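You operate a simulated robot arm through the tools that you are given. There is no shell and no other tool.

The job below is to be done with a simulated robot arm. You get a single attempt, and the scene is never put back.

TASK
String the cord round pegs 22, 57 and 25 to the orange well.
Fine: lead the tall spool round them in that order, with 22 and 57 on the cord's right, 25 on its left, and stand it in the well; the cord runs out, lies taut and never crosses itself. The feed bobbins stay.

Only the result counts: the job must be done as asked and must still hold three seconds after the hand-in. Knocking over, shifting, dropping, spilling or breaking anything else fails it.

THE ROBOT
A 6-joint arm with a fingered hand, fixed in place. Base frame: the origin is on the floor under the middle of its stand, x ahead of it, y to its left, z up; the work surface is at about z = 818. Units: mm, degrees, N and s.
With the tool pointing down near the work surface it reaches from about 180 to 920 mm from the base axis. Its first joint turns from -166.0 to 166.0 degrees. Payload 5 kg.
The tool frame sits at the grasp point between the pads (the TCP): z along the fingers, y along the line on which they close. The tips reach 37 mm beyond it. The gripper opens to 124 mm; its body begins 43 mm behind the TCP. The gripper is a hand of 3 fingers: y runs from the thumb to the fingers, the wrist lies at [-21, -125, -215] in the tool frame, and closing takes about 1.5 s.
Orientation is that of the tool frame in the base frame, as a unit quaternion [w, x, y, z]. With the fingers straight down and the wrist toward the robot, the tool's x, y and z point along [0, 1, 0], [1, 0, 0] and [0, 0, -1] of the base frame.

THE INTERFACE
- The arm moves only by the tool nudge_tool. Its argument "series" is a list that holds one entry, the list of rows, each a list of 6 numbers: the shift along the tool's x, y, z in m, then the turn, a rotation vector about the tool's x, y, z in degrees. In form: [[[x, y, z, wx, wy, wz], ...]]. A call has 1 to 20 rows; each row shifts and turns the commanded pose from where the row before left it, along the tool's axes as they then stand. "grip" is the opening, from 0 (shut) to 1 (fully open), set as the call begins (left out, the last holds). Each row takes 0.2 s and may step no farther than 50 mm and 8.6 degrees from the row before; otherwise, or with a gripper value out of range, the whole call is refused. A pose out of reach is approached as far as the arm can. The call stops where the force on the tool passes 40 N (or 10 N more than at its start, if that is more) or the arm is blocked; 0.2 s more then pass. The fingers move at their own pace (about 72 mm/s each) and stop on an object; they squeeze with about 23 N. The grip force told is the motor's: it shows also when the fingers shut on nothing. Time passes only in rows, and 0.2 s behind the last, so rows that do not move let the fingers close. The reply holds the time, the measured pose of the TCP, the force on the tool along the base axes, the opening and the grip force, in the units named above and with some noise, with the torque about the TCP (base axes, N m) and any sound that the robot's microphone picked up.
- Cameras (640 x 400 px; columns grow to the right, rows downward): "scene" is fixed at [398.7, -648, 1556]; the picture's right is [0.80, -0.61, 0.00], its down [-0.37, -0.48, -0.80] and it looks along [0.48, 0.63, -0.60] (base axes); focal length 344 px, centre (320, 200). "wrist" rides on the gripper at [72, -104, -154] in the tool frame; the picture's right is [-0.83, 0.26, -0.49], its down [-0.51, -0.72, 0.47] and it looks along [-0.23, 0.64, 0.73] (tool axes); focal length 243 px, centre (320, 200).
- grab_frame(camera): a new picture of that camera. It takes no simulated time.
- set_fingers(index, middle, thumb_bend, thumb_turn): sets how far each is bent, from 0 (flat) to 1 (curled in); at 0.3 the hand is open as for a grip, at 0.7 the pads meet at the TCP. One left out holds its place. A second passes; each finger stops where it meets its share of the squeeze, and holds until it gets a number again. A gripper value or a shape takes the hand back. It gives what a move gives, with no picture; readings hold the bend of each and the force on the fingers (four entries, about 0 where the hand has none), thumb and palm. thumb_turn goes from beside the hand (0) to across from the fingers (1), as for a grip.
- grasp_type(shape): the hand has 3 fingers and takes this shape, open, in about a second: jaw (thumb against the fingers, like two jaws); tri (thumb and two fingers); tip (a fingertip pinch); poke (one finger out to press); point (the index stretched); flat (the hand flat); cup (the hand cupped); fist (a fist). The gripper value then closes the fingers along that shape, each until it touches; the sizes above hold for jaw. It gives what a move gives, with no picture.
- measure_at(camera, pixels): for up to 12 pixels [column, row] of the newest picture of that camera ("zoom" is the newest enlarged one), the place [x, y, z] in the base frame of the surface seen there, good to about 2 mm. It takes no simulated time.
- close_up(camera, box): a new picture of the part [left, top, right, bottom] of that camera's present view, enlarged. It takes no simulated time.
- job_done(): hands the job in; it is judged then, once.

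Open the gripper and draw the arm clear of the work before you hand the job in, unless the task says otherwise.

The tools are called after "Emit:" by a JSON object that holds its "method" and its "body". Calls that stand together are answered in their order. nudge_tool: Moves the arm, as the interface text tells. Its arguments: {"type":"object","properties":{"series":{"type":"array"},"grip":{"type":"number"}},"required":["series"]} The other tools are called the same way: grasp_type (shape) gives the hand a shape; set_fingers (index, middle, thumb_bend, thumb_turn) moves the fingers one by one; grab_frame (camera) takes a picture; measure_at (camera, pixels) gives the place of the surface under pixels of a picture; close_up (camera, box) takes an enlarged picture of a part of a camera's view; job_done () hands the job in.

At the start:

```text
clock: 0.0
tool_pos: [736.5, 106.0, 1118.5]
tool_rot: [0.0, 0.707, 0.707, 0.0]
contact_force: [0.2, 0.7, 0.6]
torque: [-0.01, 0.0, 0.0]
finger_gap: 123.8
grasp_force: 0.1
shape: jaw
bend: [0.3, 0.3, 0.3, 0.98]
finger forces: [0.0, 0.0, 0.0, 0.0, 0.0, 0.1]
```

scene: 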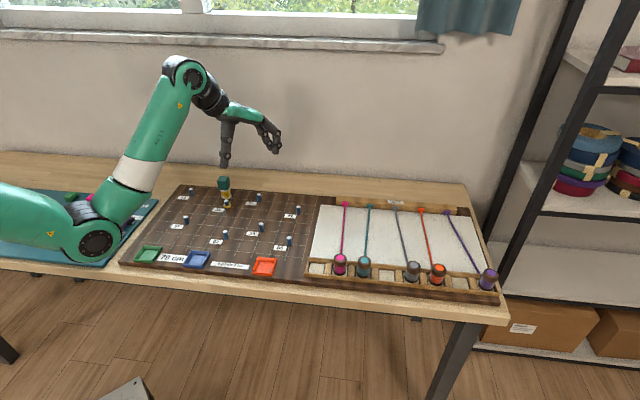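
wrist: 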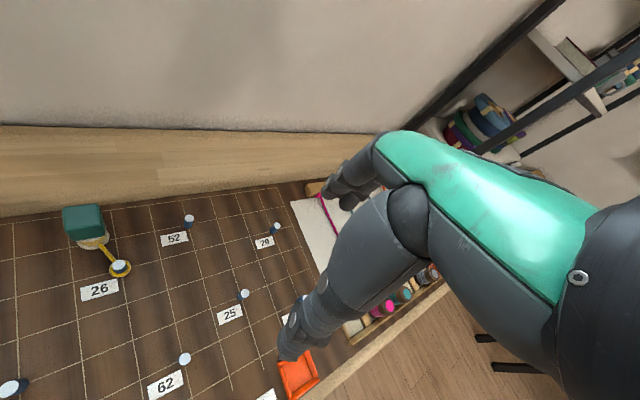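

I begin by enlarging the board area of the scene view, around columns 110-330 and rows 170-290, to read the peg labels.

Emit:
{"method": "close_up", "body": {"camera": "scene", "box": [110, 170, 330, 300]}}

Emit:
{"method": "close_up", "body": {"camera": "wrist", "box": [0, 180, 340, 400]}}

```text
2.91 times, centred on (220, 235) of scene
```

zoom: 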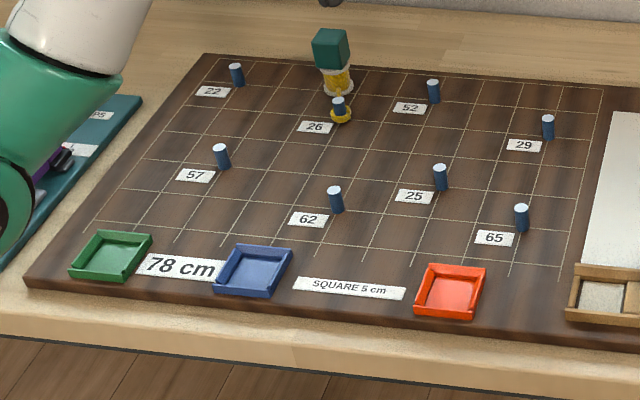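

```text
1.82 times, centred on (170, 290) of wrist
```

zoom: 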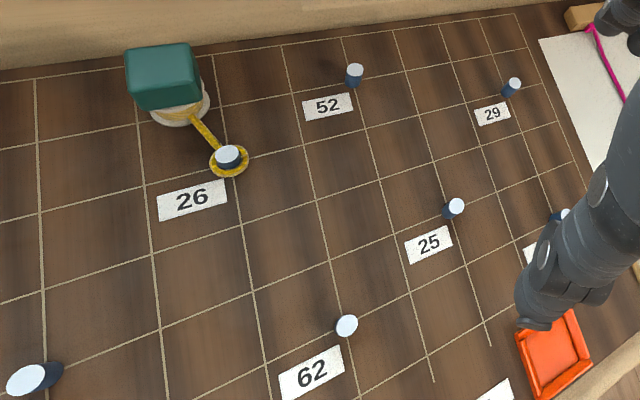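

The pegs are readable: 22 at upper left, 57 at left, 25 at centre right, cord starts at peg 26. I take the scene close-up once more so I can measure in it.

Emit:
{"method": "close_up", "body": {"camera": "scene", "box": [110, 170, 330, 300]}}

```text
2.91 times, centred on (220, 235) of scene
```

zoom: 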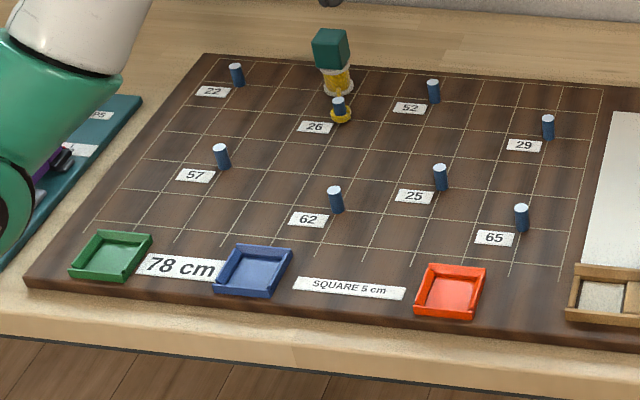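

Peg tops are at zoom pixels 22 (236,66), 57 (220,147), 25 (440,167), 26 (338,100), 52 (433,82), 29 (548,118), 62 (335,190), 65 (521,208); I measure these and the spool parts.

Emit:
{"method": "measure_at", "body": {"camera": "zoom", "pixels": [[236, 66], [220, 147], [440, 167], [338, 100], [433, 82], [548, 118], [335, 190], [521, 208], [332, 34], [330, 60], [338, 92], [450, 290]]}}

Emit:
{"method": "measure_at", "body": {"camera": "zoom", "pixels": [[427, 265], [486, 266], [474, 319], [414, 313], [437, 275], [475, 277], [460, 310], [425, 305], [239, 86], [224, 168], [441, 191], [345, 122]]}}

Emit:
{"method": "measure_at", "body": {"camera": "zoom", "pixels": [[314, 32], [332, 28], [349, 34], [333, 42], [315, 60], [348, 62], [333, 72], [326, 82], [350, 82], [338, 80], [335, 85], [300, 140]]}}

```text
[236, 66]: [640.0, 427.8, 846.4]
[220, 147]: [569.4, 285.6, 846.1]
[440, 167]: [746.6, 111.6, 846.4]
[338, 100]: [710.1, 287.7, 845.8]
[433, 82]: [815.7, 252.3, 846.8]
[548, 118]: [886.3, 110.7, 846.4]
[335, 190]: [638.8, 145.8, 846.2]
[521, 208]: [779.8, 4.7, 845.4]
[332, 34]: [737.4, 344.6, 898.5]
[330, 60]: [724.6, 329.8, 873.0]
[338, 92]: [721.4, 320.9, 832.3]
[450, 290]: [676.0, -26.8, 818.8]
```

```text
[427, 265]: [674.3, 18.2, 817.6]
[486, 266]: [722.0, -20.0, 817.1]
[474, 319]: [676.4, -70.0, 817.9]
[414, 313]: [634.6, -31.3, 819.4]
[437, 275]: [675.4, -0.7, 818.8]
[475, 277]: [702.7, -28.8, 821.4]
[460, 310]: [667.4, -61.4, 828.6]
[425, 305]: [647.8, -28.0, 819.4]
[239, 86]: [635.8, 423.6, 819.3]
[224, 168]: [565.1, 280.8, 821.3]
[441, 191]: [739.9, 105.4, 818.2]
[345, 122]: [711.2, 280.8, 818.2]
```

```text
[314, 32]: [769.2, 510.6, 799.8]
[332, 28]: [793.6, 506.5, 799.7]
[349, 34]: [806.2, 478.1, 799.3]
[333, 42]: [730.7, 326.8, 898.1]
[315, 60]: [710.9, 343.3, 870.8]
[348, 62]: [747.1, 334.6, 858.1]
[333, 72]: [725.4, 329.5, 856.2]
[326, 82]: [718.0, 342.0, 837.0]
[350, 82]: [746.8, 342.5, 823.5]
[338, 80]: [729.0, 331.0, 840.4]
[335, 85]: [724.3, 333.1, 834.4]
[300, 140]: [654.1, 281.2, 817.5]
```

The three pegs, the anchor peg 26 and the orange well near (677,-26) are located. I now look at the rest of the scene, the mat at left and the bobbin rack at right, for anything else that matters.

Emit:
{"method": "close_up", "body": {"camera": "scene", "box": [0, 170, 170, 280]}}

Emit:
{"method": "close_up", "body": {"camera": "scene", "box": [290, 180, 510, 320]}}

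Emit:
{"method": "close_up", "body": {"camera": "scene", "box": [200, 165, 260, 215]}}

Emit:
{"method": "close_up", "body": {"camera": "wrist", "box": [40, 180, 180, 300]}}

```text
3.64 times, centred on (85, 225) of scene
```

zoom: 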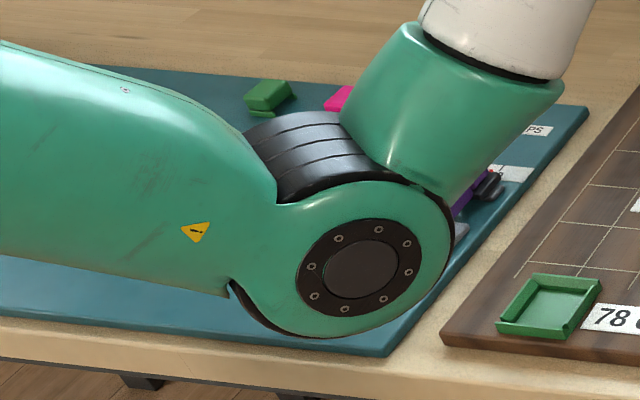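

```text
2.86 times, centred on (400, 250) of scene
```

zoom: 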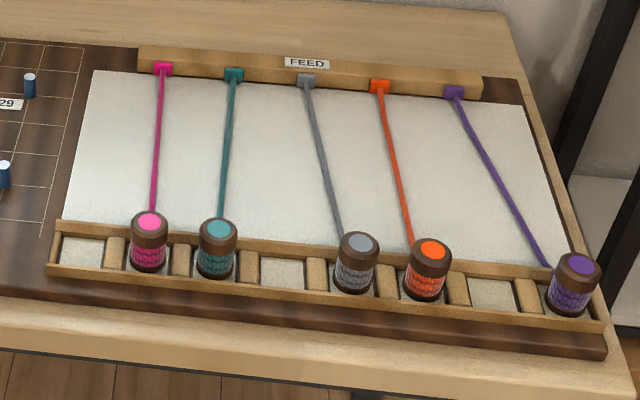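

```text
8.00 times, centred on (230, 190) of scene
```

zoom: 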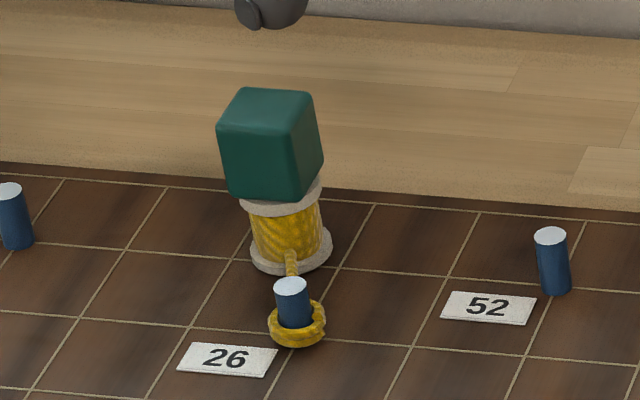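

```text
3.33 times, centred on (110, 240) of wrist
```

zoom: 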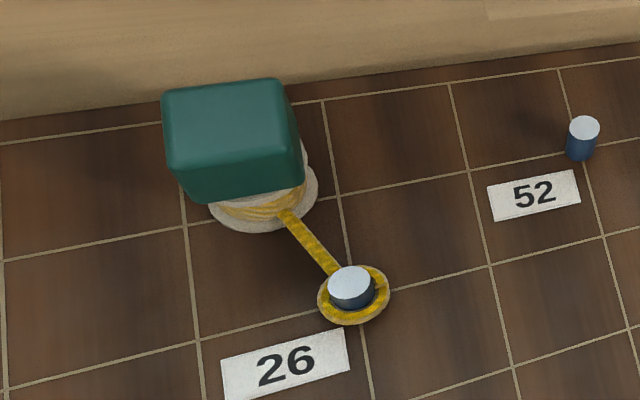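

The spool is a drum with a green cube handle on top; the cord is looped on peg 26, and the pegs stand about 28 mm high. I zoom in again on the spool around scene (226,190) to measure the cube's top corners and drum.

Emit:
{"method": "close_up", "body": {"camera": "scene", "box": [206, 168, 246, 216]}}

```text
8.33 times, centred on (226, 192) of scene
```

zoom: 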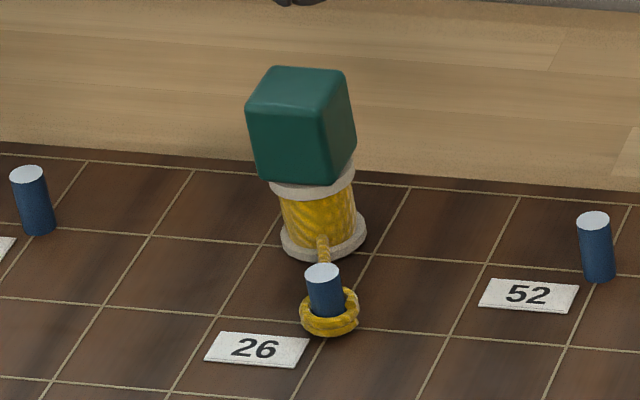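

In this zoom the cube's top corners are about (272,67), (345,73), (333,108), (247,106), and the base flange spans (282,235)-(366,232). I measure them.

Emit:
{"method": "measure_at", "body": {"camera": "zoom", "pixels": [[274, 71], [341, 76], [326, 105], [252, 103], [297, 88], [258, 170], [325, 180], [352, 145], [284, 240], [364, 235], [322, 258], [360, 215]]}}

Emit:
{"method": "measure_at", "body": {"camera": "zoom", "pixels": [[275, 190], [352, 180], [300, 195], [300, 230], [345, 220], [323, 240], [325, 262], [306, 310], [352, 312], [329, 330], [30, 175], [36, 230]]}}

```text
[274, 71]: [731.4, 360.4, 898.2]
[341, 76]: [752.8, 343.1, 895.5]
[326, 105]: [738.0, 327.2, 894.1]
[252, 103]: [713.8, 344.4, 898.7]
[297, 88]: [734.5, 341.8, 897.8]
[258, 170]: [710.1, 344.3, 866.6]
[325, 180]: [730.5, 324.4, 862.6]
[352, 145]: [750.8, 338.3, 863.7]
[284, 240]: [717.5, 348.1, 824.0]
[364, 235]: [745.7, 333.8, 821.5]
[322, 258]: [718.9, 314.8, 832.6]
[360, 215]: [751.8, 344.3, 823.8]
```

```text
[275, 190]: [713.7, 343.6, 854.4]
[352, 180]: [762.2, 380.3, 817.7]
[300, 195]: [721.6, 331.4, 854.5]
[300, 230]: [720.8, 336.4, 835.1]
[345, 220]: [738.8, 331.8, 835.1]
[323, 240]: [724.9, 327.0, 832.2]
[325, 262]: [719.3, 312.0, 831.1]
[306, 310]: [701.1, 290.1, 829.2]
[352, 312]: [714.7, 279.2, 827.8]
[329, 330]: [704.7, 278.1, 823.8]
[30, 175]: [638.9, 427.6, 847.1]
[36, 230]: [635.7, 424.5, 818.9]
```

The cube handle is centred near (734,343), z 862-898, roughly 33 mm wide, with sides at about -40/50 degrees. I move above it and yaw the hand 50 degrees so that the fingers close along its faces.

Emit:
{"method": "nudge_tool", "body": {"series": [[[0.0474, -0.0005, 0.02, 0, 0, 0], [0.0474, -0.0005, 0.02, 0, 0, 0], [0.0474, -0.0005, 0.02, 0, 0, 0], [0.0474, -0.0005, 0.02, 0, 0, 0], [0.0474, -0.0005, 0.02, 0, 0, 0], [0, 0, 0, 0, 0, -8.3333], [0, 0, 0, 0, 0, -8.3333], [0, 0, 0, 0, 0, -8.3333], [0, 0, 0, 0, 0, -8.3333], [0, 0, 0, 0, 0, -8.3333], [0, 0, 0, 0, 0, -8.3333], [0, 0, 0, 0, 0, 0]]]}}

Emit:
{"method": "grab_frame", "body": {"camera": "scene"}}

Emit:
{"method": "grab_frame", "body": {"camera": "wrist"}}

```text
refused: row 1 steps farther than a row can; nothing moved
```

```text
taken
```

scene: 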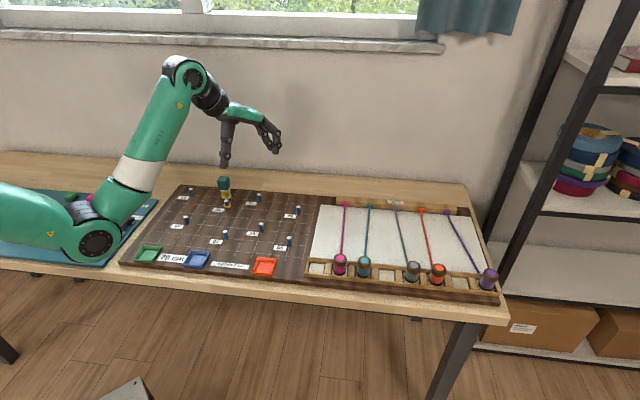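

```text
taken
```

wrist: 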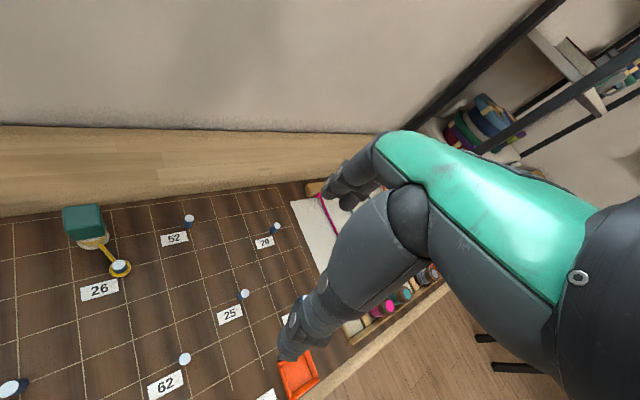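

The first row was 51 mm long, just over the limit, so nothing moved. I send the same motion in smaller steps.

Emit:
{"method": "nudge_tool", "body": {"series": [[[0.0395, -0.0004, 0.0167, 0, 0, 0], [0.0395, -0.0004, 0.0167, 0, 0, 0], [0.0395, -0.0004, 0.0167, 0, 0, 0], [0.0395, -0.0004, 0.0167, 0, 0, 0], [0.0395, -0.0004, 0.0167, 0, 0, 0], [0.0395, -0.0004, 0.0167, 0, 0, 0], [0, 0, 0, 0, 0, -8.3333], [0, 0, 0, 0, 0, -8.3333], [0, 0, 0, 0, 0, -8.3333], [0, 0, 0, 0, 0, -8.3333], [0, 0, 0, 0, 0, -8.3333], [0, 0, 0, 0, 0, -8.3333], [0, 0, 0, 0, 0, 0]]]}}

Emit:
{"method": "grab_frame", "body": {"camera": "scene"}}

Emit:
{"method": "grab_frame", "body": {"camera": "wrist"}}

```text
clock: 2.8
tool_pos: [735.5, 343.1, 1019.4]
tool_rot: [0.001, 0.341, 0.94, -0.001]
contact_force: [-0.5, 0.3, 0.2]
torque: [-0.02, 0.03, -0.04]
finger_gap: 123.7
grasp_force: 0.0
shape: jaw
bend: [0.3, 0.3, 0.3, 0.98]
finger forces: [0.1, 0.0, 0.1, 0.0, 0.1, 0.1]
```

```text
taken
```

scene: 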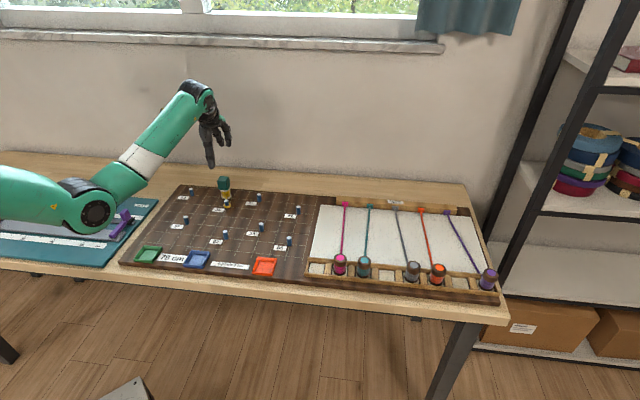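

```text
taken
```

wrist: 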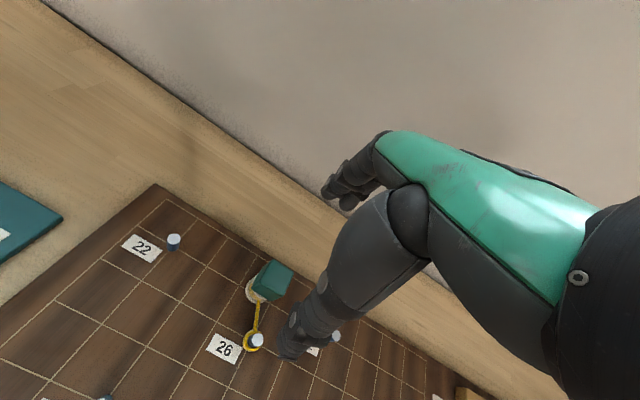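

The hand is above the spool with yaw 50 degrees; the cube is visible in the wrist view at (270,282). I zoom on it for its orientation and check how high the elbow at scene (88,205) is above the mat.

Emit:
{"method": "measure_at", "body": {"camera": "scene", "pixels": [[88, 205], [88, 230], [60, 190], [120, 180], [20, 215], [125, 220], [60, 243], [100, 232], [209, 165], [228, 145], [145, 235]]}}

Emit:
{"method": "close_up", "body": {"camera": "wrist", "box": [220, 240, 320, 360]}}

Emit:
{"method": "measure_at", "body": {"camera": "wrist", "pixels": [[271, 262], [292, 268], [283, 290], [265, 298], [256, 285], [270, 280], [256, 342], [173, 240], [336, 337]]}}

```text
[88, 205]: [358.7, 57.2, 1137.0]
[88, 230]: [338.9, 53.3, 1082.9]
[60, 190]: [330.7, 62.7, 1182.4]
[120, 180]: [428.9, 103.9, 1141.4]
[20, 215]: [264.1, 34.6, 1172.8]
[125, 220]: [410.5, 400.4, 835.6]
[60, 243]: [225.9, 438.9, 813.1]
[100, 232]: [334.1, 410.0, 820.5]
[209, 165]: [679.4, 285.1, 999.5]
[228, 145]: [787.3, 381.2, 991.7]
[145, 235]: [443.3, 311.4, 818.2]
```

```text
3.33 times, centred on (270, 300) of wrist
```

zoom: 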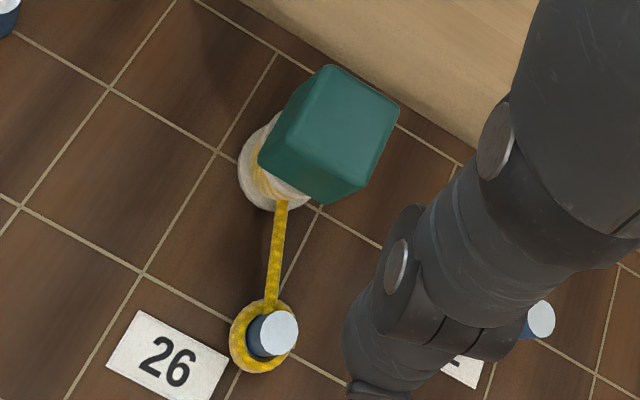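

```text
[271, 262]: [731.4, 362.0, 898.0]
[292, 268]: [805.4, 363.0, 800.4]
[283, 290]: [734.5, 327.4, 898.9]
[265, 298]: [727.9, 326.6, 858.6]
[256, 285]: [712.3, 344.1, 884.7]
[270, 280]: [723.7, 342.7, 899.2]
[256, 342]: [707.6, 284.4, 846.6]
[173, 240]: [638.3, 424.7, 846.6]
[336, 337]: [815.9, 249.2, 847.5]
```

The elbow is at z about 1100, well clear. In the wrist zoom, the cube's top corners are near (330,70), (394,108), (363,182), (293,140); I measure those for the yaw.

Emit:
{"method": "measure_at", "body": {"camera": "zoom", "pixels": [[330, 72], [391, 108], [360, 178], [298, 138], [345, 125], [312, 103], [364, 88], [378, 145], [330, 160], [250, 180], [300, 205], [278, 260]]}}

```text
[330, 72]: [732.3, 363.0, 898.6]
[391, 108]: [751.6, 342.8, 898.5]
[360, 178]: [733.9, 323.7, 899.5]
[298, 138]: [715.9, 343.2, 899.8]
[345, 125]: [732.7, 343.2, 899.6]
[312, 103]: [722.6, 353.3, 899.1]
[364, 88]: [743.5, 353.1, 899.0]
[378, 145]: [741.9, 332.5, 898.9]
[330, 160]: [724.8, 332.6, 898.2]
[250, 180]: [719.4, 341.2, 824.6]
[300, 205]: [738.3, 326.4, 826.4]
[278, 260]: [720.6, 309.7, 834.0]
```

The cube top is centred at (733.4,343.2) with yaw about 46 degrees. I turn 4 degrees back, partly close the hand, and descend to about z 940 to check alignment.

Emit:
{"method": "nudge_tool", "body": {"series": [[[0, 0, 0, 0, 0, 4.0], [0.001, -0.001, 0.02, 0, 0, 0], [0, 0, 0.03, 0, 0, 0], [0, 0, 0.03, 0, 0, 0], [0, 0, 0, 0, 0, 0], [0, 0, 0, 0, 0, 0]]], "grip": 0.6}}

Emit:
{"method": "close_up", "body": {"camera": "scene", "box": [186, 148, 266, 216]}}

Emit:
{"method": "close_up", "body": {"camera": "wrist", "box": [200, 160, 420, 320]}}

```text
clock: 4.2
tool_pos: [731.8, 341.6, 937.9]
tool_rot: [0.0, 0.374, 0.927, 0.0]
contact_force: [0.2, 0.4, -0.1]
torque: [-0.01, 0.02, -0.01]
finger_gap: 74.9
grasp_force: 0.0
shape: jaw
bend: [0.73, 0.41, 0.64, 1.0]
finger forces: [0.0, 0.1, 0.0, 0.0, 0.0, 0.0]
```

```text
5.88 times, centred on (226, 182) of scene
```

zoom: 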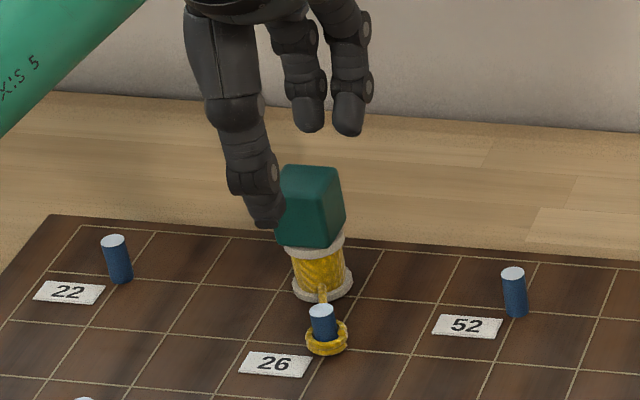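

```text
2.50 times, centred on (310, 240) of wrist
```

zoom: 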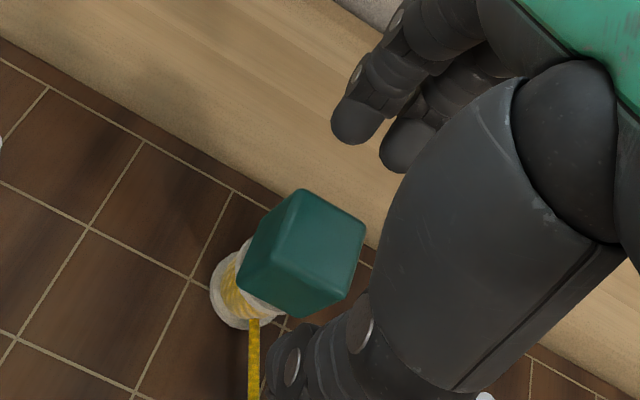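

The hand is at z 938 with the thumb in front of the cube at zoom (262,215) and fingers behind. I measure the tips so I know how deep each reaches.

Emit:
{"method": "close_up", "body": {"camera": "scene", "box": [186, 148, 266, 216]}}

Emit:
{"method": "measure_at", "body": {"camera": "zoom", "pixels": [[262, 222], [255, 215], [248, 185], [310, 128], [350, 132], [308, 100], [352, 100], [235, 120], [300, 60], [345, 50]]}}

Emit:
{"method": "measure_at", "body": {"camera": "wrist", "pixels": [[338, 205], [345, 208], [355, 220], [345, 190], [363, 200], [290, 240], [307, 238]]}}

```text
5.88 times, centred on (226, 182) of scene
```

zoom: 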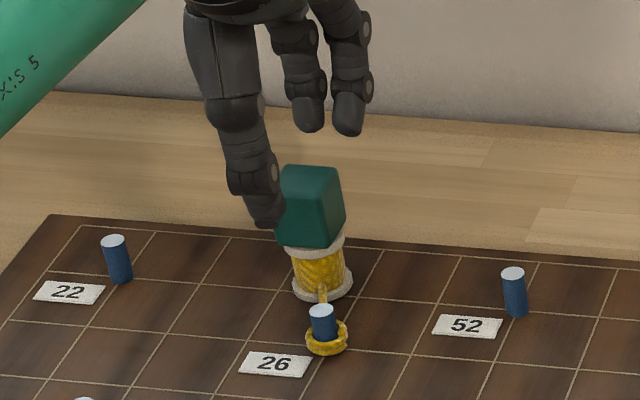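

```text
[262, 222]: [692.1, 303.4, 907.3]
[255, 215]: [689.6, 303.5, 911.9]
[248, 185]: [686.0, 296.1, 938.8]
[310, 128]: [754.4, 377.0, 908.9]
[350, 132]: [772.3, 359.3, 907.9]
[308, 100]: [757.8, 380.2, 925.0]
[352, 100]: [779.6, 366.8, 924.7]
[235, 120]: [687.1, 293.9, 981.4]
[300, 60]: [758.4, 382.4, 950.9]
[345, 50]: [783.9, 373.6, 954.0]
```

```text
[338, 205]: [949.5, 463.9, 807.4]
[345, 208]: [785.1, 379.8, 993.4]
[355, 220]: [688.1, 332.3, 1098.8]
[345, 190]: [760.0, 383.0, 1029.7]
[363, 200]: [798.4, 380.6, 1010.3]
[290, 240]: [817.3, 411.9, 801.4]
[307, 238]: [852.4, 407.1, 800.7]
```

Tips reach about 33 mm below the TCP, so at TCP z 888 they stay near z 854, above the 846 peg tops. I descend the remaining 50 mm.

Emit:
{"method": "nudge_tool", "body": {"series": [[[0, 0, 0.015, 0, 0, 0], [0, 0, 0.015, 0, 0, 0], [0, 0, 0.01, 0, 0, 0], [0, 0, 0.01, 0, 0, 0], [0, 0, 0, 0, 0, 0]]]}}

Emit:
{"method": "close_up", "body": {"camera": "scene", "box": [186, 148, 266, 216]}}

Emit:
{"method": "close_up", "body": {"camera": "wrist", "box": [200, 160, 420, 320]}}

```text
clock: 5.4
tool_pos: [732.9, 342.8, 888.3]
tool_rot: [0.001, 0.375, 0.927, 0.001]
contact_force: [0.0, -0.6, 0.1]
torque: [0.0, 0.0, 0.01]
finger_gap: 74.7
grasp_force: 0.1
shape: jaw
bend: [0.73, 0.41, 0.64, 1.0]
finger forces: [0.0, 0.0, 0.0, 0.1, 0.0, 0.1]
```

```text
5.88 times, centred on (226, 182) of scene
```

zoom: 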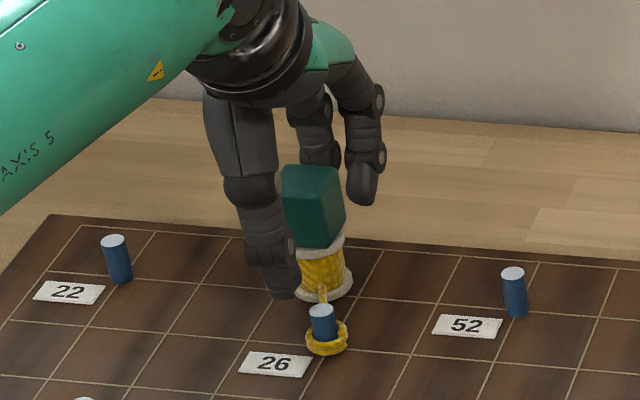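

```text
2.50 times, centred on (310, 240) of wrist
```

zoom: 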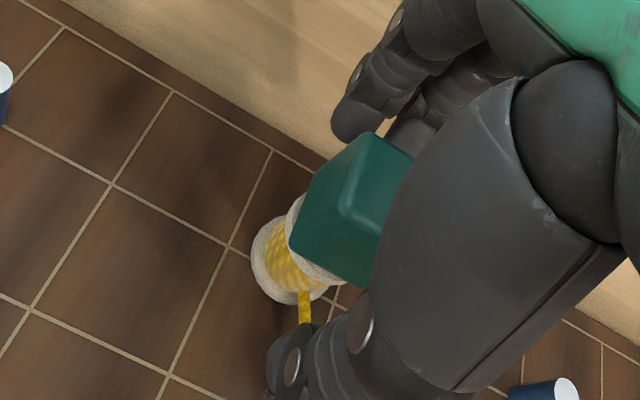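

The cube sits between thumb and fingers and nothing has been touched. I close the hand without moving.

Emit:
{"method": "nudge_tool", "body": {"series": [[[0, 0, 0, 0, 0, 0], [0, 0, 0, 0, 0, 0], [0, 0, 0, 0, 0, 0], [0, 0, 0, 0, 0, 0], [0, 0, 0, 0, 0, 0], [0, 0, 0, 0, 0, 0], [0, 0, 0, 0, 0, 0], [0, 0, 0, 0, 0, 0]]], "grip": 0.0}}

Emit:
{"method": "close_up", "body": {"camera": "scene", "box": [186, 148, 266, 216]}}

Emit:
{"method": "close_up", "body": {"camera": "wrist", "box": [200, 160, 420, 320]}}

```text
clock: 7.2
tool_pos: [735.2, 343.1, 888.8]
tool_rot: [0.0, 0.374, 0.927, -0.001]
contact_force: [0.0, 0.0, 0.1]
torque: [-0.01, 0.02, 0.02]
finger_gap: 28.7
grasp_force: 22.9
shape: jaw
bend: [0.73, 0.58, 0.74, 1.0]
finger forces: [13.2, 7.1, 0.1, 0.1, 20.0, 0.0]
```

```text
5.88 times, centred on (226, 182) of scene
```

zoom: 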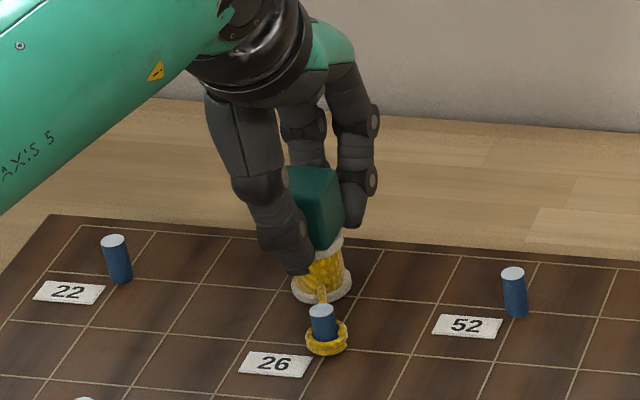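

```text
2.50 times, centred on (310, 240) of wrist
```

zoom: 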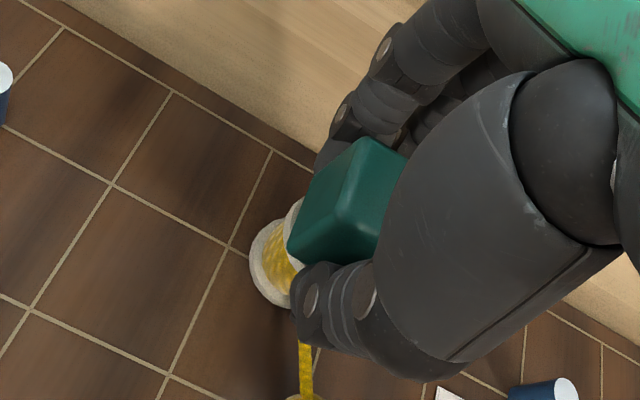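

The grip holds the cube: gap 28.7 mm, forces 13/7 N on the fingers and 20 N on the thumb. I lift 3 mm and check that the spool comes along and how low the thumb tip reaches.

Emit:
{"method": "nudge_tool", "body": {"series": [[[0, 0, -0.001, 0, 0, 0], [0, 0, -0.002, 0, 0, 0], [0, 0, 0, 0, 0, 0]]]}}

Emit:
{"method": "close_up", "body": {"camera": "scene", "box": [206, 168, 246, 216]}}

Emit:
{"method": "measure_at", "body": {"camera": "zoom", "pixels": [[290, 250], [300, 240], [285, 270], [284, 240], [364, 235], [345, 150], [340, 130], [345, 240], [323, 240], [322, 258], [270, 230], [325, 100]]}}

```text
clock: 8.0
tool_pos: [733.5, 343.1, 891.5]
tool_rot: [0.001, 0.375, 0.927, 0.0]
contact_force: [-0.3, 0.9, -0.7]
torque: [0.02, -0.01, 0.0]
finger_gap: 28.9
grasp_force: 23.1
shape: jaw
bend: [0.73, 0.58, 0.74, 1.0]
finger forces: [13.2, 7.1, 0.1, 0.0, 19.9, 0.0]
```

```text
8.33 times, centred on (226, 192) of scene
```

zoom: 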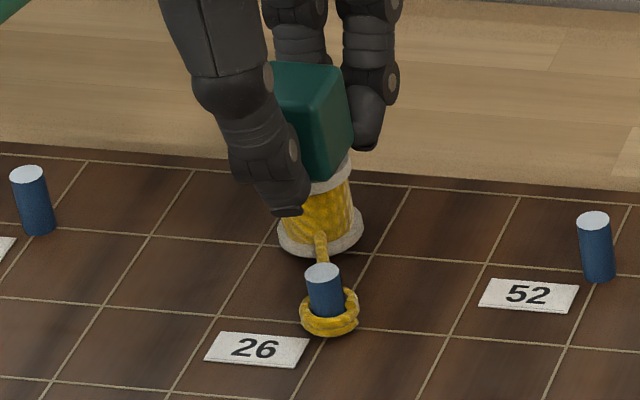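

```text
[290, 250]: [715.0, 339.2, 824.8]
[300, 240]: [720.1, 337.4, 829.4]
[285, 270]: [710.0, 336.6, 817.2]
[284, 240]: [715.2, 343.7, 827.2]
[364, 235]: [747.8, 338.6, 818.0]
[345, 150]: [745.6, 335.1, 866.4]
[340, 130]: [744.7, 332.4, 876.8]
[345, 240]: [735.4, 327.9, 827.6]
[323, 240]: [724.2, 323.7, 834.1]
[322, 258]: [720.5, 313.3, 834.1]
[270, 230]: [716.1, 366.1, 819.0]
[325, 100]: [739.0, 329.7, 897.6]
```

The spool has come up with the hand. I check the thumb tip at zoom (290,212) and finger tip at (368,148) for their heights above the pegs.

Emit:
{"method": "measure_at", "body": {"camera": "zoom", "pixels": [[290, 213], [282, 208], [300, 208], [270, 195], [368, 147], [362, 140], [375, 145], [295, 180]]}}

```text
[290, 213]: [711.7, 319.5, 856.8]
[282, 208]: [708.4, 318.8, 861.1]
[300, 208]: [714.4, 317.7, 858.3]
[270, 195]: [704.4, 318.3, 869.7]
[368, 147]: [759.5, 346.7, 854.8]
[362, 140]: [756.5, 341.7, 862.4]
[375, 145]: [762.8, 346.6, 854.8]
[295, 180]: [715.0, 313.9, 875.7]
```

Tips are at z about 855 and the pegs end at 847, so the hand can pass over them; the cord leaves the drum at z about 834, below the peg tops. I start leading the spool along the far side of the line 26-22, to abreast of peg 22 at about (675,445).

Emit:
{"method": "nudge_tool", "body": {"series": [[[0.01878, 0.00537, 0, 0, 0, 0], [0.01878, 0.00537, 0, 0, 0, 0], [0.01878, 0.00537, 0, 0, 0, 0], [0.01878, 0.00537, 0, 0, 0, 0], [0.01878, 0.00537, 0, 0, 0, 0], [0.01878, 0.00537, 0, 0, 0, 0], [0, 0, 0, 0, 0, 0]]]}}

Emit:
{"method": "close_up", "body": {"camera": "scene", "box": [150, 148, 270, 223]}}

Emit:
{"method": "grab_frame", "body": {"camera": "wrist"}}

```text
clock: 9.6
tool_pos: [673.4, 444.8, 891.8]
tool_rot: [0.0, 0.374, 0.927, 0.0]
contact_force: [-0.1, 0.3, -0.2]
torque: [0.01, 0.02, 0.02]
finger_gap: 28.7
grasp_force: 23.4
shape: jaw
bend: [0.73, 0.58, 0.74, 1.0]
finger forces: [13.2, 7.2, 0.0, 0.0, 20.0, 0.0]
```

```text
5.33 times, centred on (210, 186) of scene
```

zoom: 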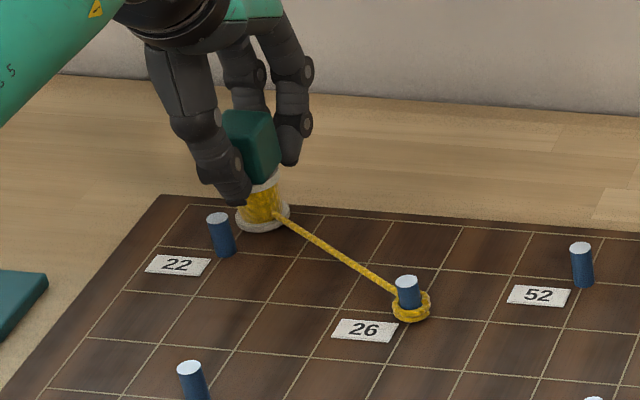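

```text
taken
```

wrist: 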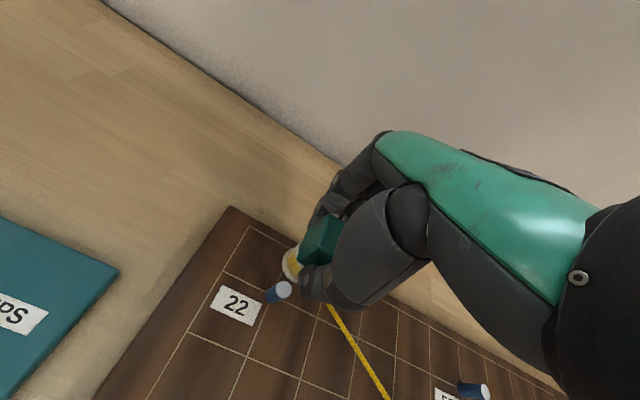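

The cord pays out freely and stays taut, with no drag on the tool. I now take the spool round the far side of peg 22 on a 40 mm arc, ending at about (603,444).

Emit:
{"method": "nudge_tool", "body": {"series": [[[0.01105, 0.00085, 0, 0, 0, 0], [0.01105, 0.00085, 0, 0, 0, 0], [0.00905, -0.005, 0, 0, 0, 0], [0.00905, -0.005, 0, 0, 0, 0], [0.0053, -0.0089, 0, 0, 0, 0], [0.0053, -0.0089, 0, 0, 0, 0], [-0.0002, -0.0117, 0, 0, 0, 0], [-0.0002, -0.0117, 0, 0, 0, 0], [0, 0, 0, 0, 0, 0]]]}}

Emit:
{"method": "close_up", "body": {"camera": "scene", "box": [130, 148, 250, 223]}}

Emit:
{"method": "grab_frame", "body": {"camera": "wrist"}}

```text
clock: 11.6
tool_pos: [602.6, 442.9, 891.4]
tool_rot: [0.0, 0.375, 0.927, 0.0]
contact_force: [-0.1, -0.6, -1.0]
torque: [-0.01, 0.0, 0.0]
finger_gap: 28.8
grasp_force: 22.9
shape: jaw
bend: [0.73, 0.58, 0.74, 1.0]
finger forces: [13.2, 7.1, 0.1, 0.1, 20.1, 0.0]
```

```text
5.33 times, centred on (190, 186) of scene
```

zoom: 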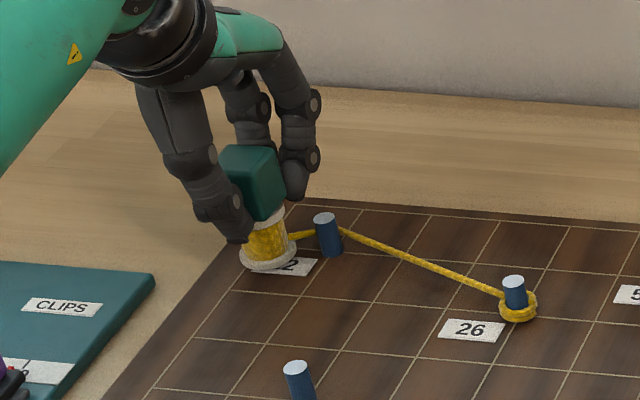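

```text
taken
```

wrist: 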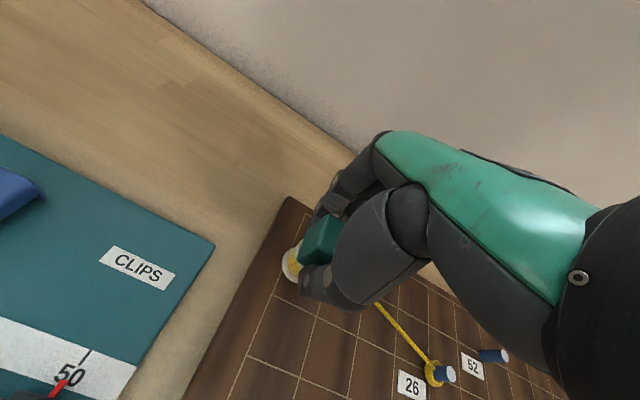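

The cord now bends round the far side of peg 22 at zoom (328,232), and 22 holds it. I lead the spool down the left side of pegs 22 and 57 to about (533,303).

Emit:
{"method": "nudge_tool", "body": {"series": [[[-0.00592, -0.01855, 0, 0, 0, 0], [-0.00592, -0.01855, 0, 0, 0, 0], [-0.00592, -0.01855, 0, 0, 0, 0], [-0.00592, -0.01855, 0, 0, 0, 0], [-0.00592, -0.01855, 0, 0, 0, 0], [-0.00592, -0.01855, 0, 0, 0, 0], [-0.00592, -0.01855, 0, 0, 0, 0], [-0.00592, -0.01855, 0, 0, 0, 0], [0, 0, 0, 0, 0, 0]]]}}

Emit:
{"method": "close_up", "body": {"camera": "scene", "box": [110, 168, 270, 268]}}

Emit:
{"method": "grab_frame", "body": {"camera": "wrist"}}

```text
clock: 13.6
tool_pos: [534.2, 304.4, 891.3]
tool_rot: [0.0, 0.375, 0.927, 0.0]
contact_force: [0.8, 0.6, -0.4]
torque: [0.02, 0.01, 0.01]
finger_gap: 28.8
grasp_force: 23.4
shape: jaw
bend: [0.73, 0.58, 0.74, 1.0]
finger forces: [13.3, 7.1, 0.0, 0.1, 20.3, 0.0]
```

```text
4.00 times, centred on (190, 218) of scene
```

zoom: 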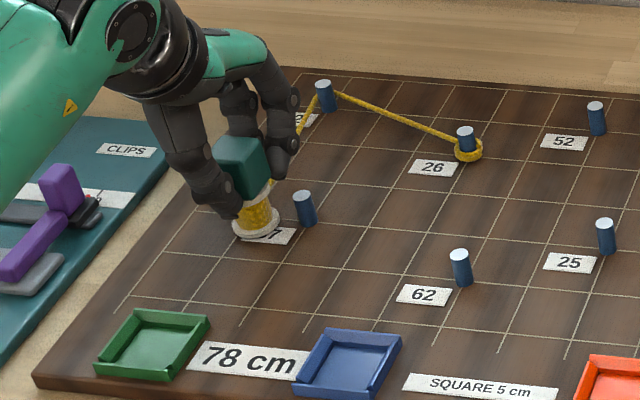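

```text
taken
```

wrist: 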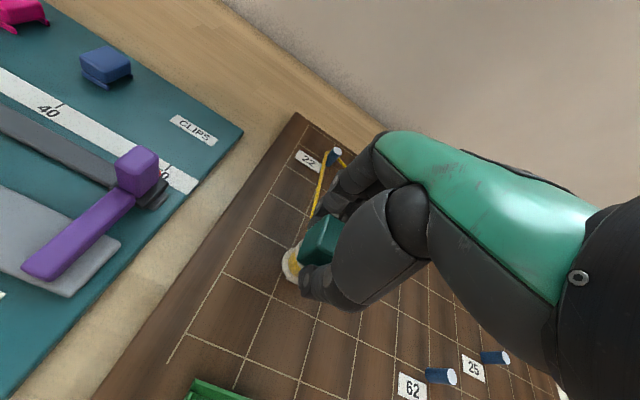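

The cord runs from 26 round 22 and down to the spool at (534,304). Before rounding peg 57 I measure the green well's rim at zoom (135,312), (205,318) and other low obstacles near the path.

Emit:
{"method": "measure_at", "body": {"camera": "scene", "pixels": [[144, 246], [162, 248], [157, 262], [136, 261], [191, 250], [210, 252], [203, 266], [186, 265], [150, 251]]}}

Emit:
{"method": "measure_at", "body": {"camera": "zoom", "pixels": [[137, 312], [206, 319], [178, 376], [98, 372], [332, 333], [400, 338], [322, 95], [316, 105], [338, 96], [304, 195], [300, 122], [400, 118]]}}

```text
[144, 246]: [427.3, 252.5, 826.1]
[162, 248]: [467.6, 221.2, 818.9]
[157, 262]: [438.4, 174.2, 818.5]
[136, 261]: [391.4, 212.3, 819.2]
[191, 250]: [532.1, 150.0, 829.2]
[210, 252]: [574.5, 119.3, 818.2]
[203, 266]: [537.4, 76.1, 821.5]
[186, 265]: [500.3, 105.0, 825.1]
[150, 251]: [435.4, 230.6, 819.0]
```

```text
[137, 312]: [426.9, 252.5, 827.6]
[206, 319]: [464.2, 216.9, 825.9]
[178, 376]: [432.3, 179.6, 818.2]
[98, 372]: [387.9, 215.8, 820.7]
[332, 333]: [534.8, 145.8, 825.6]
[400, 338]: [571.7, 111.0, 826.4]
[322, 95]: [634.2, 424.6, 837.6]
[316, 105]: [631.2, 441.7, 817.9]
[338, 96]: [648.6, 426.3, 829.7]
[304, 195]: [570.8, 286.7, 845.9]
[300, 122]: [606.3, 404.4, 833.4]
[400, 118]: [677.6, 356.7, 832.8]
```

The wells are more than 80 mm from the path, and the cord lies at z about 833, well under the peg tops. I round peg 57 on its left and front side to about (541,257).

Emit:
{"method": "nudge_tool", "body": {"series": [[[-0.00735, -0.0104, 0, 0, 0, 0], [-0.00735, -0.0104, 0, 0, 0, 0], [-0.01145, -0.00385, 0, 0, 0, 0], [-0.01145, -0.00385, 0, 0, 0, 0], [0, 0, 0, 0, 0, 0]]]}}

Emit:
{"method": "close_up", "body": {"camera": "scene", "box": [110, 168, 270, 268]}}

```text
clock: 14.8
tool_pos: [541.4, 257.2, 892.8]
tool_rot: [0.0, 0.375, 0.927, 0.0]
contact_force: [-0.5, 0.3, -1.0]
torque: [0.02, 0.0, 0.0]
finger_gap: 28.6
grasp_force: 22.7
shape: jaw
bend: [0.73, 0.58, 0.74, 1.0]
finger forces: [13.2, 7.1, 0.1, 0.0, 20.2, 0.1]
```

```text
4.00 times, centred on (190, 218) of scene
```

zoom: 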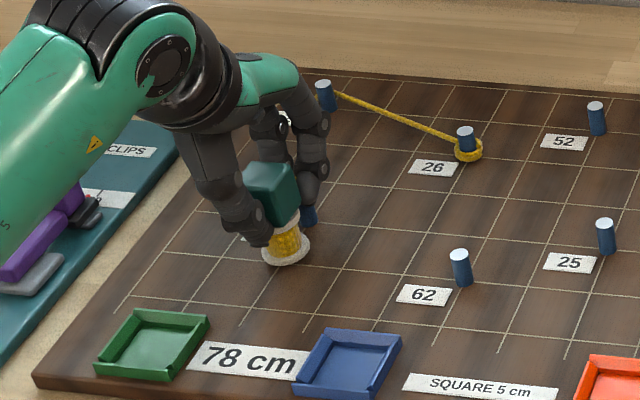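

No contact, and the spool is at (541,257) on the front-left of peg 57. I now lead it toward the far side of peg 25, first about half of the way.

Emit:
{"method": "nudge_tool", "body": {"series": [[[-0.01, 0.0031, 0, 0, 0, 0], [-0.02078, 0.00648, 0, 0, 0, 0], [-0.02078, 0.00648, 0, 0, 0, 0], [-0.02078, 0.00648, 0, 0, 0, 0], [-0.02078, 0.00648, 0, 0, 0, 0], [-0.02078, 0.00648, 0, 0, 0, 0], [-0.02078, 0.00648, 0, 0, 0, 0], [0, 0, 0, 0, 0, 0]]]}}

Emit:
{"method": "close_up", "body": {"camera": "scene", "box": [130, 168, 290, 268]}}

Emit:
{"method": "grab_frame", "body": {"camera": "scene"}}

```text
clock: 16.6
tool_pos: [667.5, 193.4, 890.8]
tool_rot: [0.0, 0.375, 0.927, 0.0]
contact_force: [-0.7, 0.0, -0.2]
torque: [-0.02, 0.0, 0.02]
finger_gap: 28.5
grasp_force: 23.4
shape: jaw
bend: [0.73, 0.58, 0.74, 1.0]
finger forces: [13.3, 7.1, 0.1, 0.1, 20.2, 0.0]
```

```text
4.00 times, centred on (210, 218) of scene
```

zoom: 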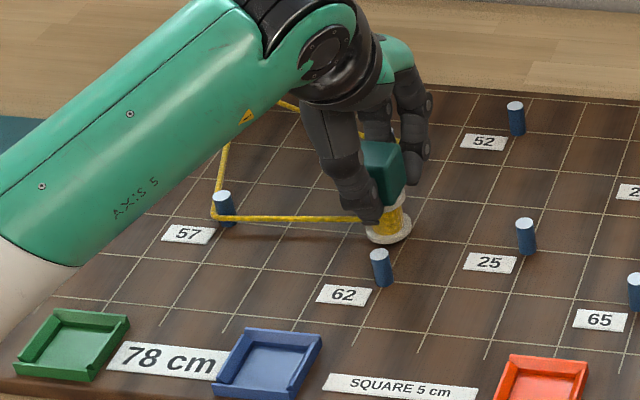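

```text
taken
```

scene: 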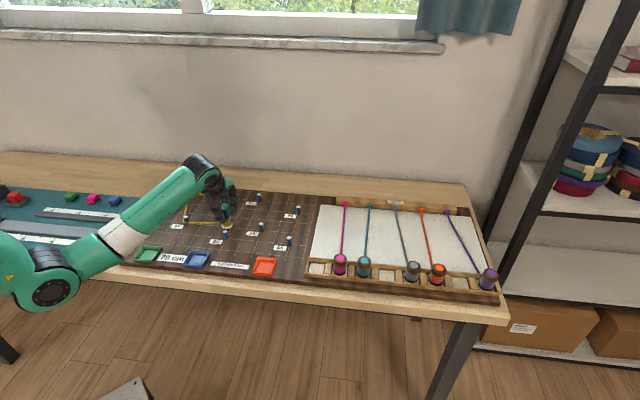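

The cord turns cleanly round peg 57 at zoom (215,215) and passes between 57 and 62 toward the spool. I continue to the far side of peg 25 and round it to about (782,93).

Emit:
{"method": "nudge_tool", "body": {"series": [[[-0.02294, 0.00728, 0, 0, 0, 0], [-0.02294, 0.00728, 0, 0, 0, 0], [-0.02294, 0.00728, 0, 0, 0, 0], [-0.02294, 0.00728, 0, 0, 0, 0], [-0.02294, 0.00728, 0, 0, 0, 0], [-0.01145, -0.00385, 0, 0, 0, 0], [-0.01145, -0.00385, 0, 0, 0, 0], [-0.0073, -0.01035, 0, 0, 0, 0], [-0.0073, -0.01035, 0, 0, 0, 0], [0, 0, 0, 0, 0, 0]]]}}

Emit:
{"method": "close_up", "body": {"camera": "scene", "box": [160, 178, 320, 278]}}

Emit:
{"method": "grab_frame", "body": {"camera": "wrist"}}

```text
clock: 18.8
tool_pos: [781.2, 94.0, 892.8]
tool_rot: [0.0, 0.375, 0.927, -0.001]
contact_force: [0.0, 0.7, -0.8]
torque: [-0.01, 0.02, 0.03]
finger_gap: 28.7
grasp_force: 22.4
shape: jaw
bend: [0.73, 0.58, 0.74, 1.0]
finger forces: [13.3, 7.2, 0.1, 0.0, 20.1, 0.1]
```

```text
4.00 times, centred on (240, 228) of scene
```

zoom: 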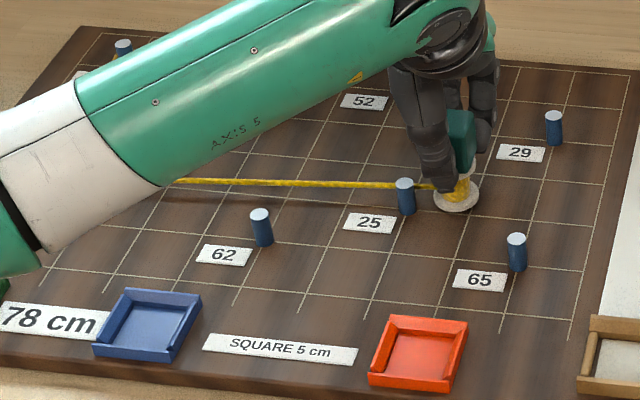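

```text
taken
```

wrist: 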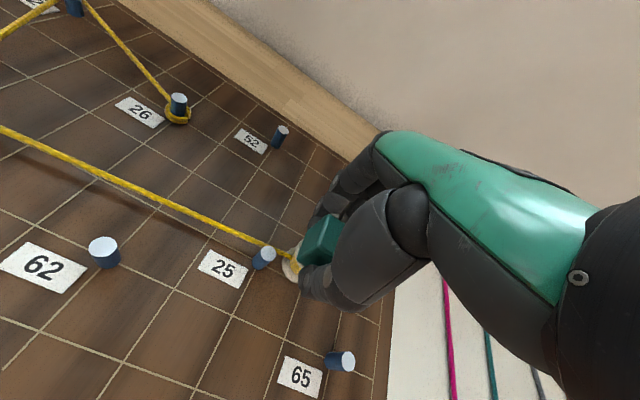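

The cord passes behind peg 25 at zoom (405,185). Next I measure the orange well's rim and floor in this zoom: rim corners near (393,316), (468,322), (452,391), (370,386), floor around (420,352).

Emit:
{"method": "measure_at", "body": {"camera": "zoom", "pixels": [[392, 318], [465, 323], [450, 388], [372, 385], [420, 350], [398, 335], [452, 338], [438, 372], [385, 370], [430, 320], [410, 385], [457, 355]]}}

Emit:
{"method": "close_up", "body": {"camera": "scene", "box": [244, 250, 284, 282]}}

```text
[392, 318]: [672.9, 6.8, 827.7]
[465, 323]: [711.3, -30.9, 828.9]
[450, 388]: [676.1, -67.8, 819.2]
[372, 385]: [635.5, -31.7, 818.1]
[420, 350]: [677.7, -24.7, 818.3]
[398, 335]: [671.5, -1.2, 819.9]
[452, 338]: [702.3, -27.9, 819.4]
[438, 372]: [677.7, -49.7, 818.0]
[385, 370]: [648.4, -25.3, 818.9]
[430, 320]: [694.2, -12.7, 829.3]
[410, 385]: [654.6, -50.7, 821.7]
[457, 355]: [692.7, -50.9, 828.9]
```

```text
12.50 times, centred on (264, 266) of scene
```

zoom: 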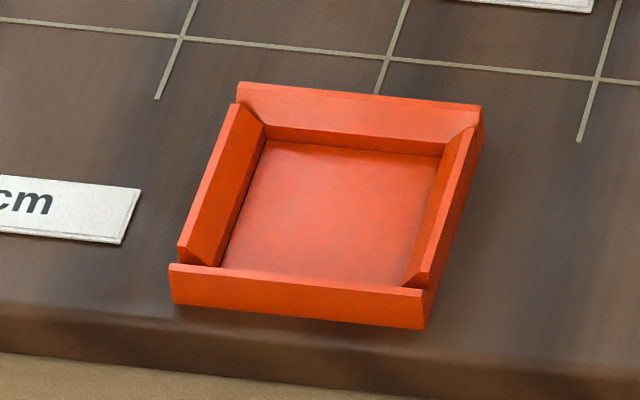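

The well has walls sloping inward toward a flat floor. In this enlarged view I measure rim tops at (238,86), (478,108), (428,292), (172,267), and floor corners for its exact centre.

Emit:
{"method": "measure_at", "body": {"camera": "zoom", "pixels": [[240, 86], [476, 108], [426, 292], [174, 268], [270, 145], [438, 160], [400, 280], [228, 262], [360, 94], [455, 200], [205, 190], [300, 276]]}}

Emit:
{"method": "measure_at", "body": {"camera": "zoom", "pixels": [[355, 125], [355, 148], [340, 210], [445, 200], [428, 220], [245, 195], [220, 200], [300, 280], [320, 272], [240, 90], [477, 110]]}}

```text
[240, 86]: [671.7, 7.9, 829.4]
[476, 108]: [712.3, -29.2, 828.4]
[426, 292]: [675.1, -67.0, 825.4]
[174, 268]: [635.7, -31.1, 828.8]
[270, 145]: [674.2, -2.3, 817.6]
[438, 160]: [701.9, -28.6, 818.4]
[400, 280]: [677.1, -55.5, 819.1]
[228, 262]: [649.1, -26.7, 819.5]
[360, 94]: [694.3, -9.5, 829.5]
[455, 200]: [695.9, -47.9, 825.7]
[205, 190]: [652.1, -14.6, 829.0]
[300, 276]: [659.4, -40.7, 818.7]
```

```text
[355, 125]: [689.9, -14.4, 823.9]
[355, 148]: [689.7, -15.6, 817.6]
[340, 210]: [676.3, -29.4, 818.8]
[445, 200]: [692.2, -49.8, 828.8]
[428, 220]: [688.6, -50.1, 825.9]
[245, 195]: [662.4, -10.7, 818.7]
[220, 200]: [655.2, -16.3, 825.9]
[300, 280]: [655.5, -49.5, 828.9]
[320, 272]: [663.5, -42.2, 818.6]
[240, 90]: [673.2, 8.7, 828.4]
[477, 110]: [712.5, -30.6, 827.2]
```

The well's rim centre comes out at about (674,-30), rim top z 829, floor z 818.5, floor about 42 mm wide. I lead the spool low for the first 95 mm toward it, to about (719,22), and check the cord.

Emit:
{"method": "nudge_tool", "body": {"series": [[[-0.00104, -0.01897, 0, 0, 0, 0], [-0.00104, -0.01897, 0, 0, 0, 0], [-0.00104, -0.01897, 0, 0, 0, 0], [-0.00104, -0.01897, 0, 0, 0, 0], [-0.00104, -0.01897, 0, 0, 0, 0], [0, 0, 0, 0, 0, 0]]]}}

Emit:
{"method": "close_up", "body": {"camera": "scene", "box": [200, 195, 320, 285]}}

Emit:
{"method": "grab_frame", "body": {"camera": "wrist"}}

```text
clock: 20.2
tool_pos: [718.3, 22.3, 891.2]
tool_rot: [0.0, 0.374, 0.927, 0.0]
contact_force: [0.3, 0.2, -0.6]
torque: [0.0, 0.05, -0.01]
finger_gap: 28.7
grasp_force: 22.5
shape: jaw
bend: [0.73, 0.58, 0.74, 1.0]
finger forces: [13.2, 7.1, 0.0, 0.1, 20.4, 0.0]
```

```text
4.44 times, centred on (260, 240) of scene
```

zoom: 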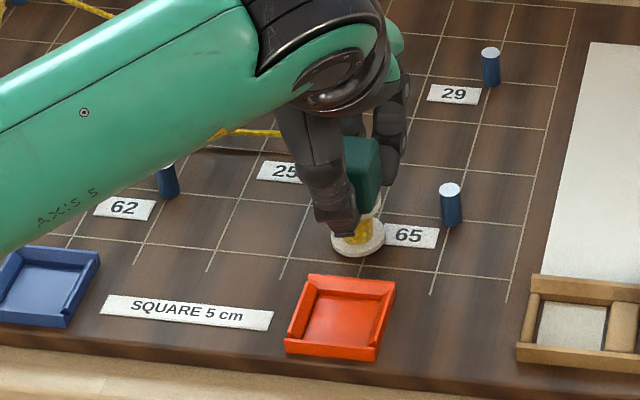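

```text
taken
```

wrist: 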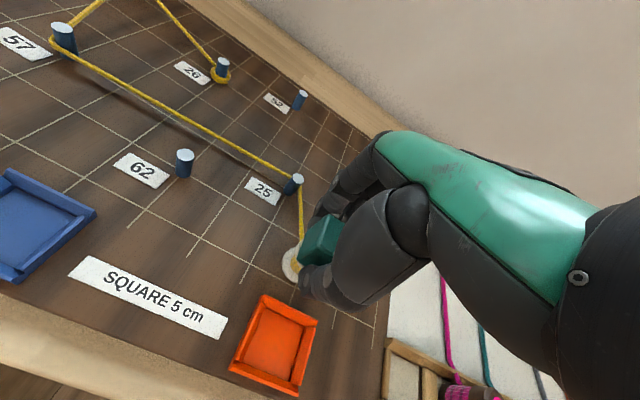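

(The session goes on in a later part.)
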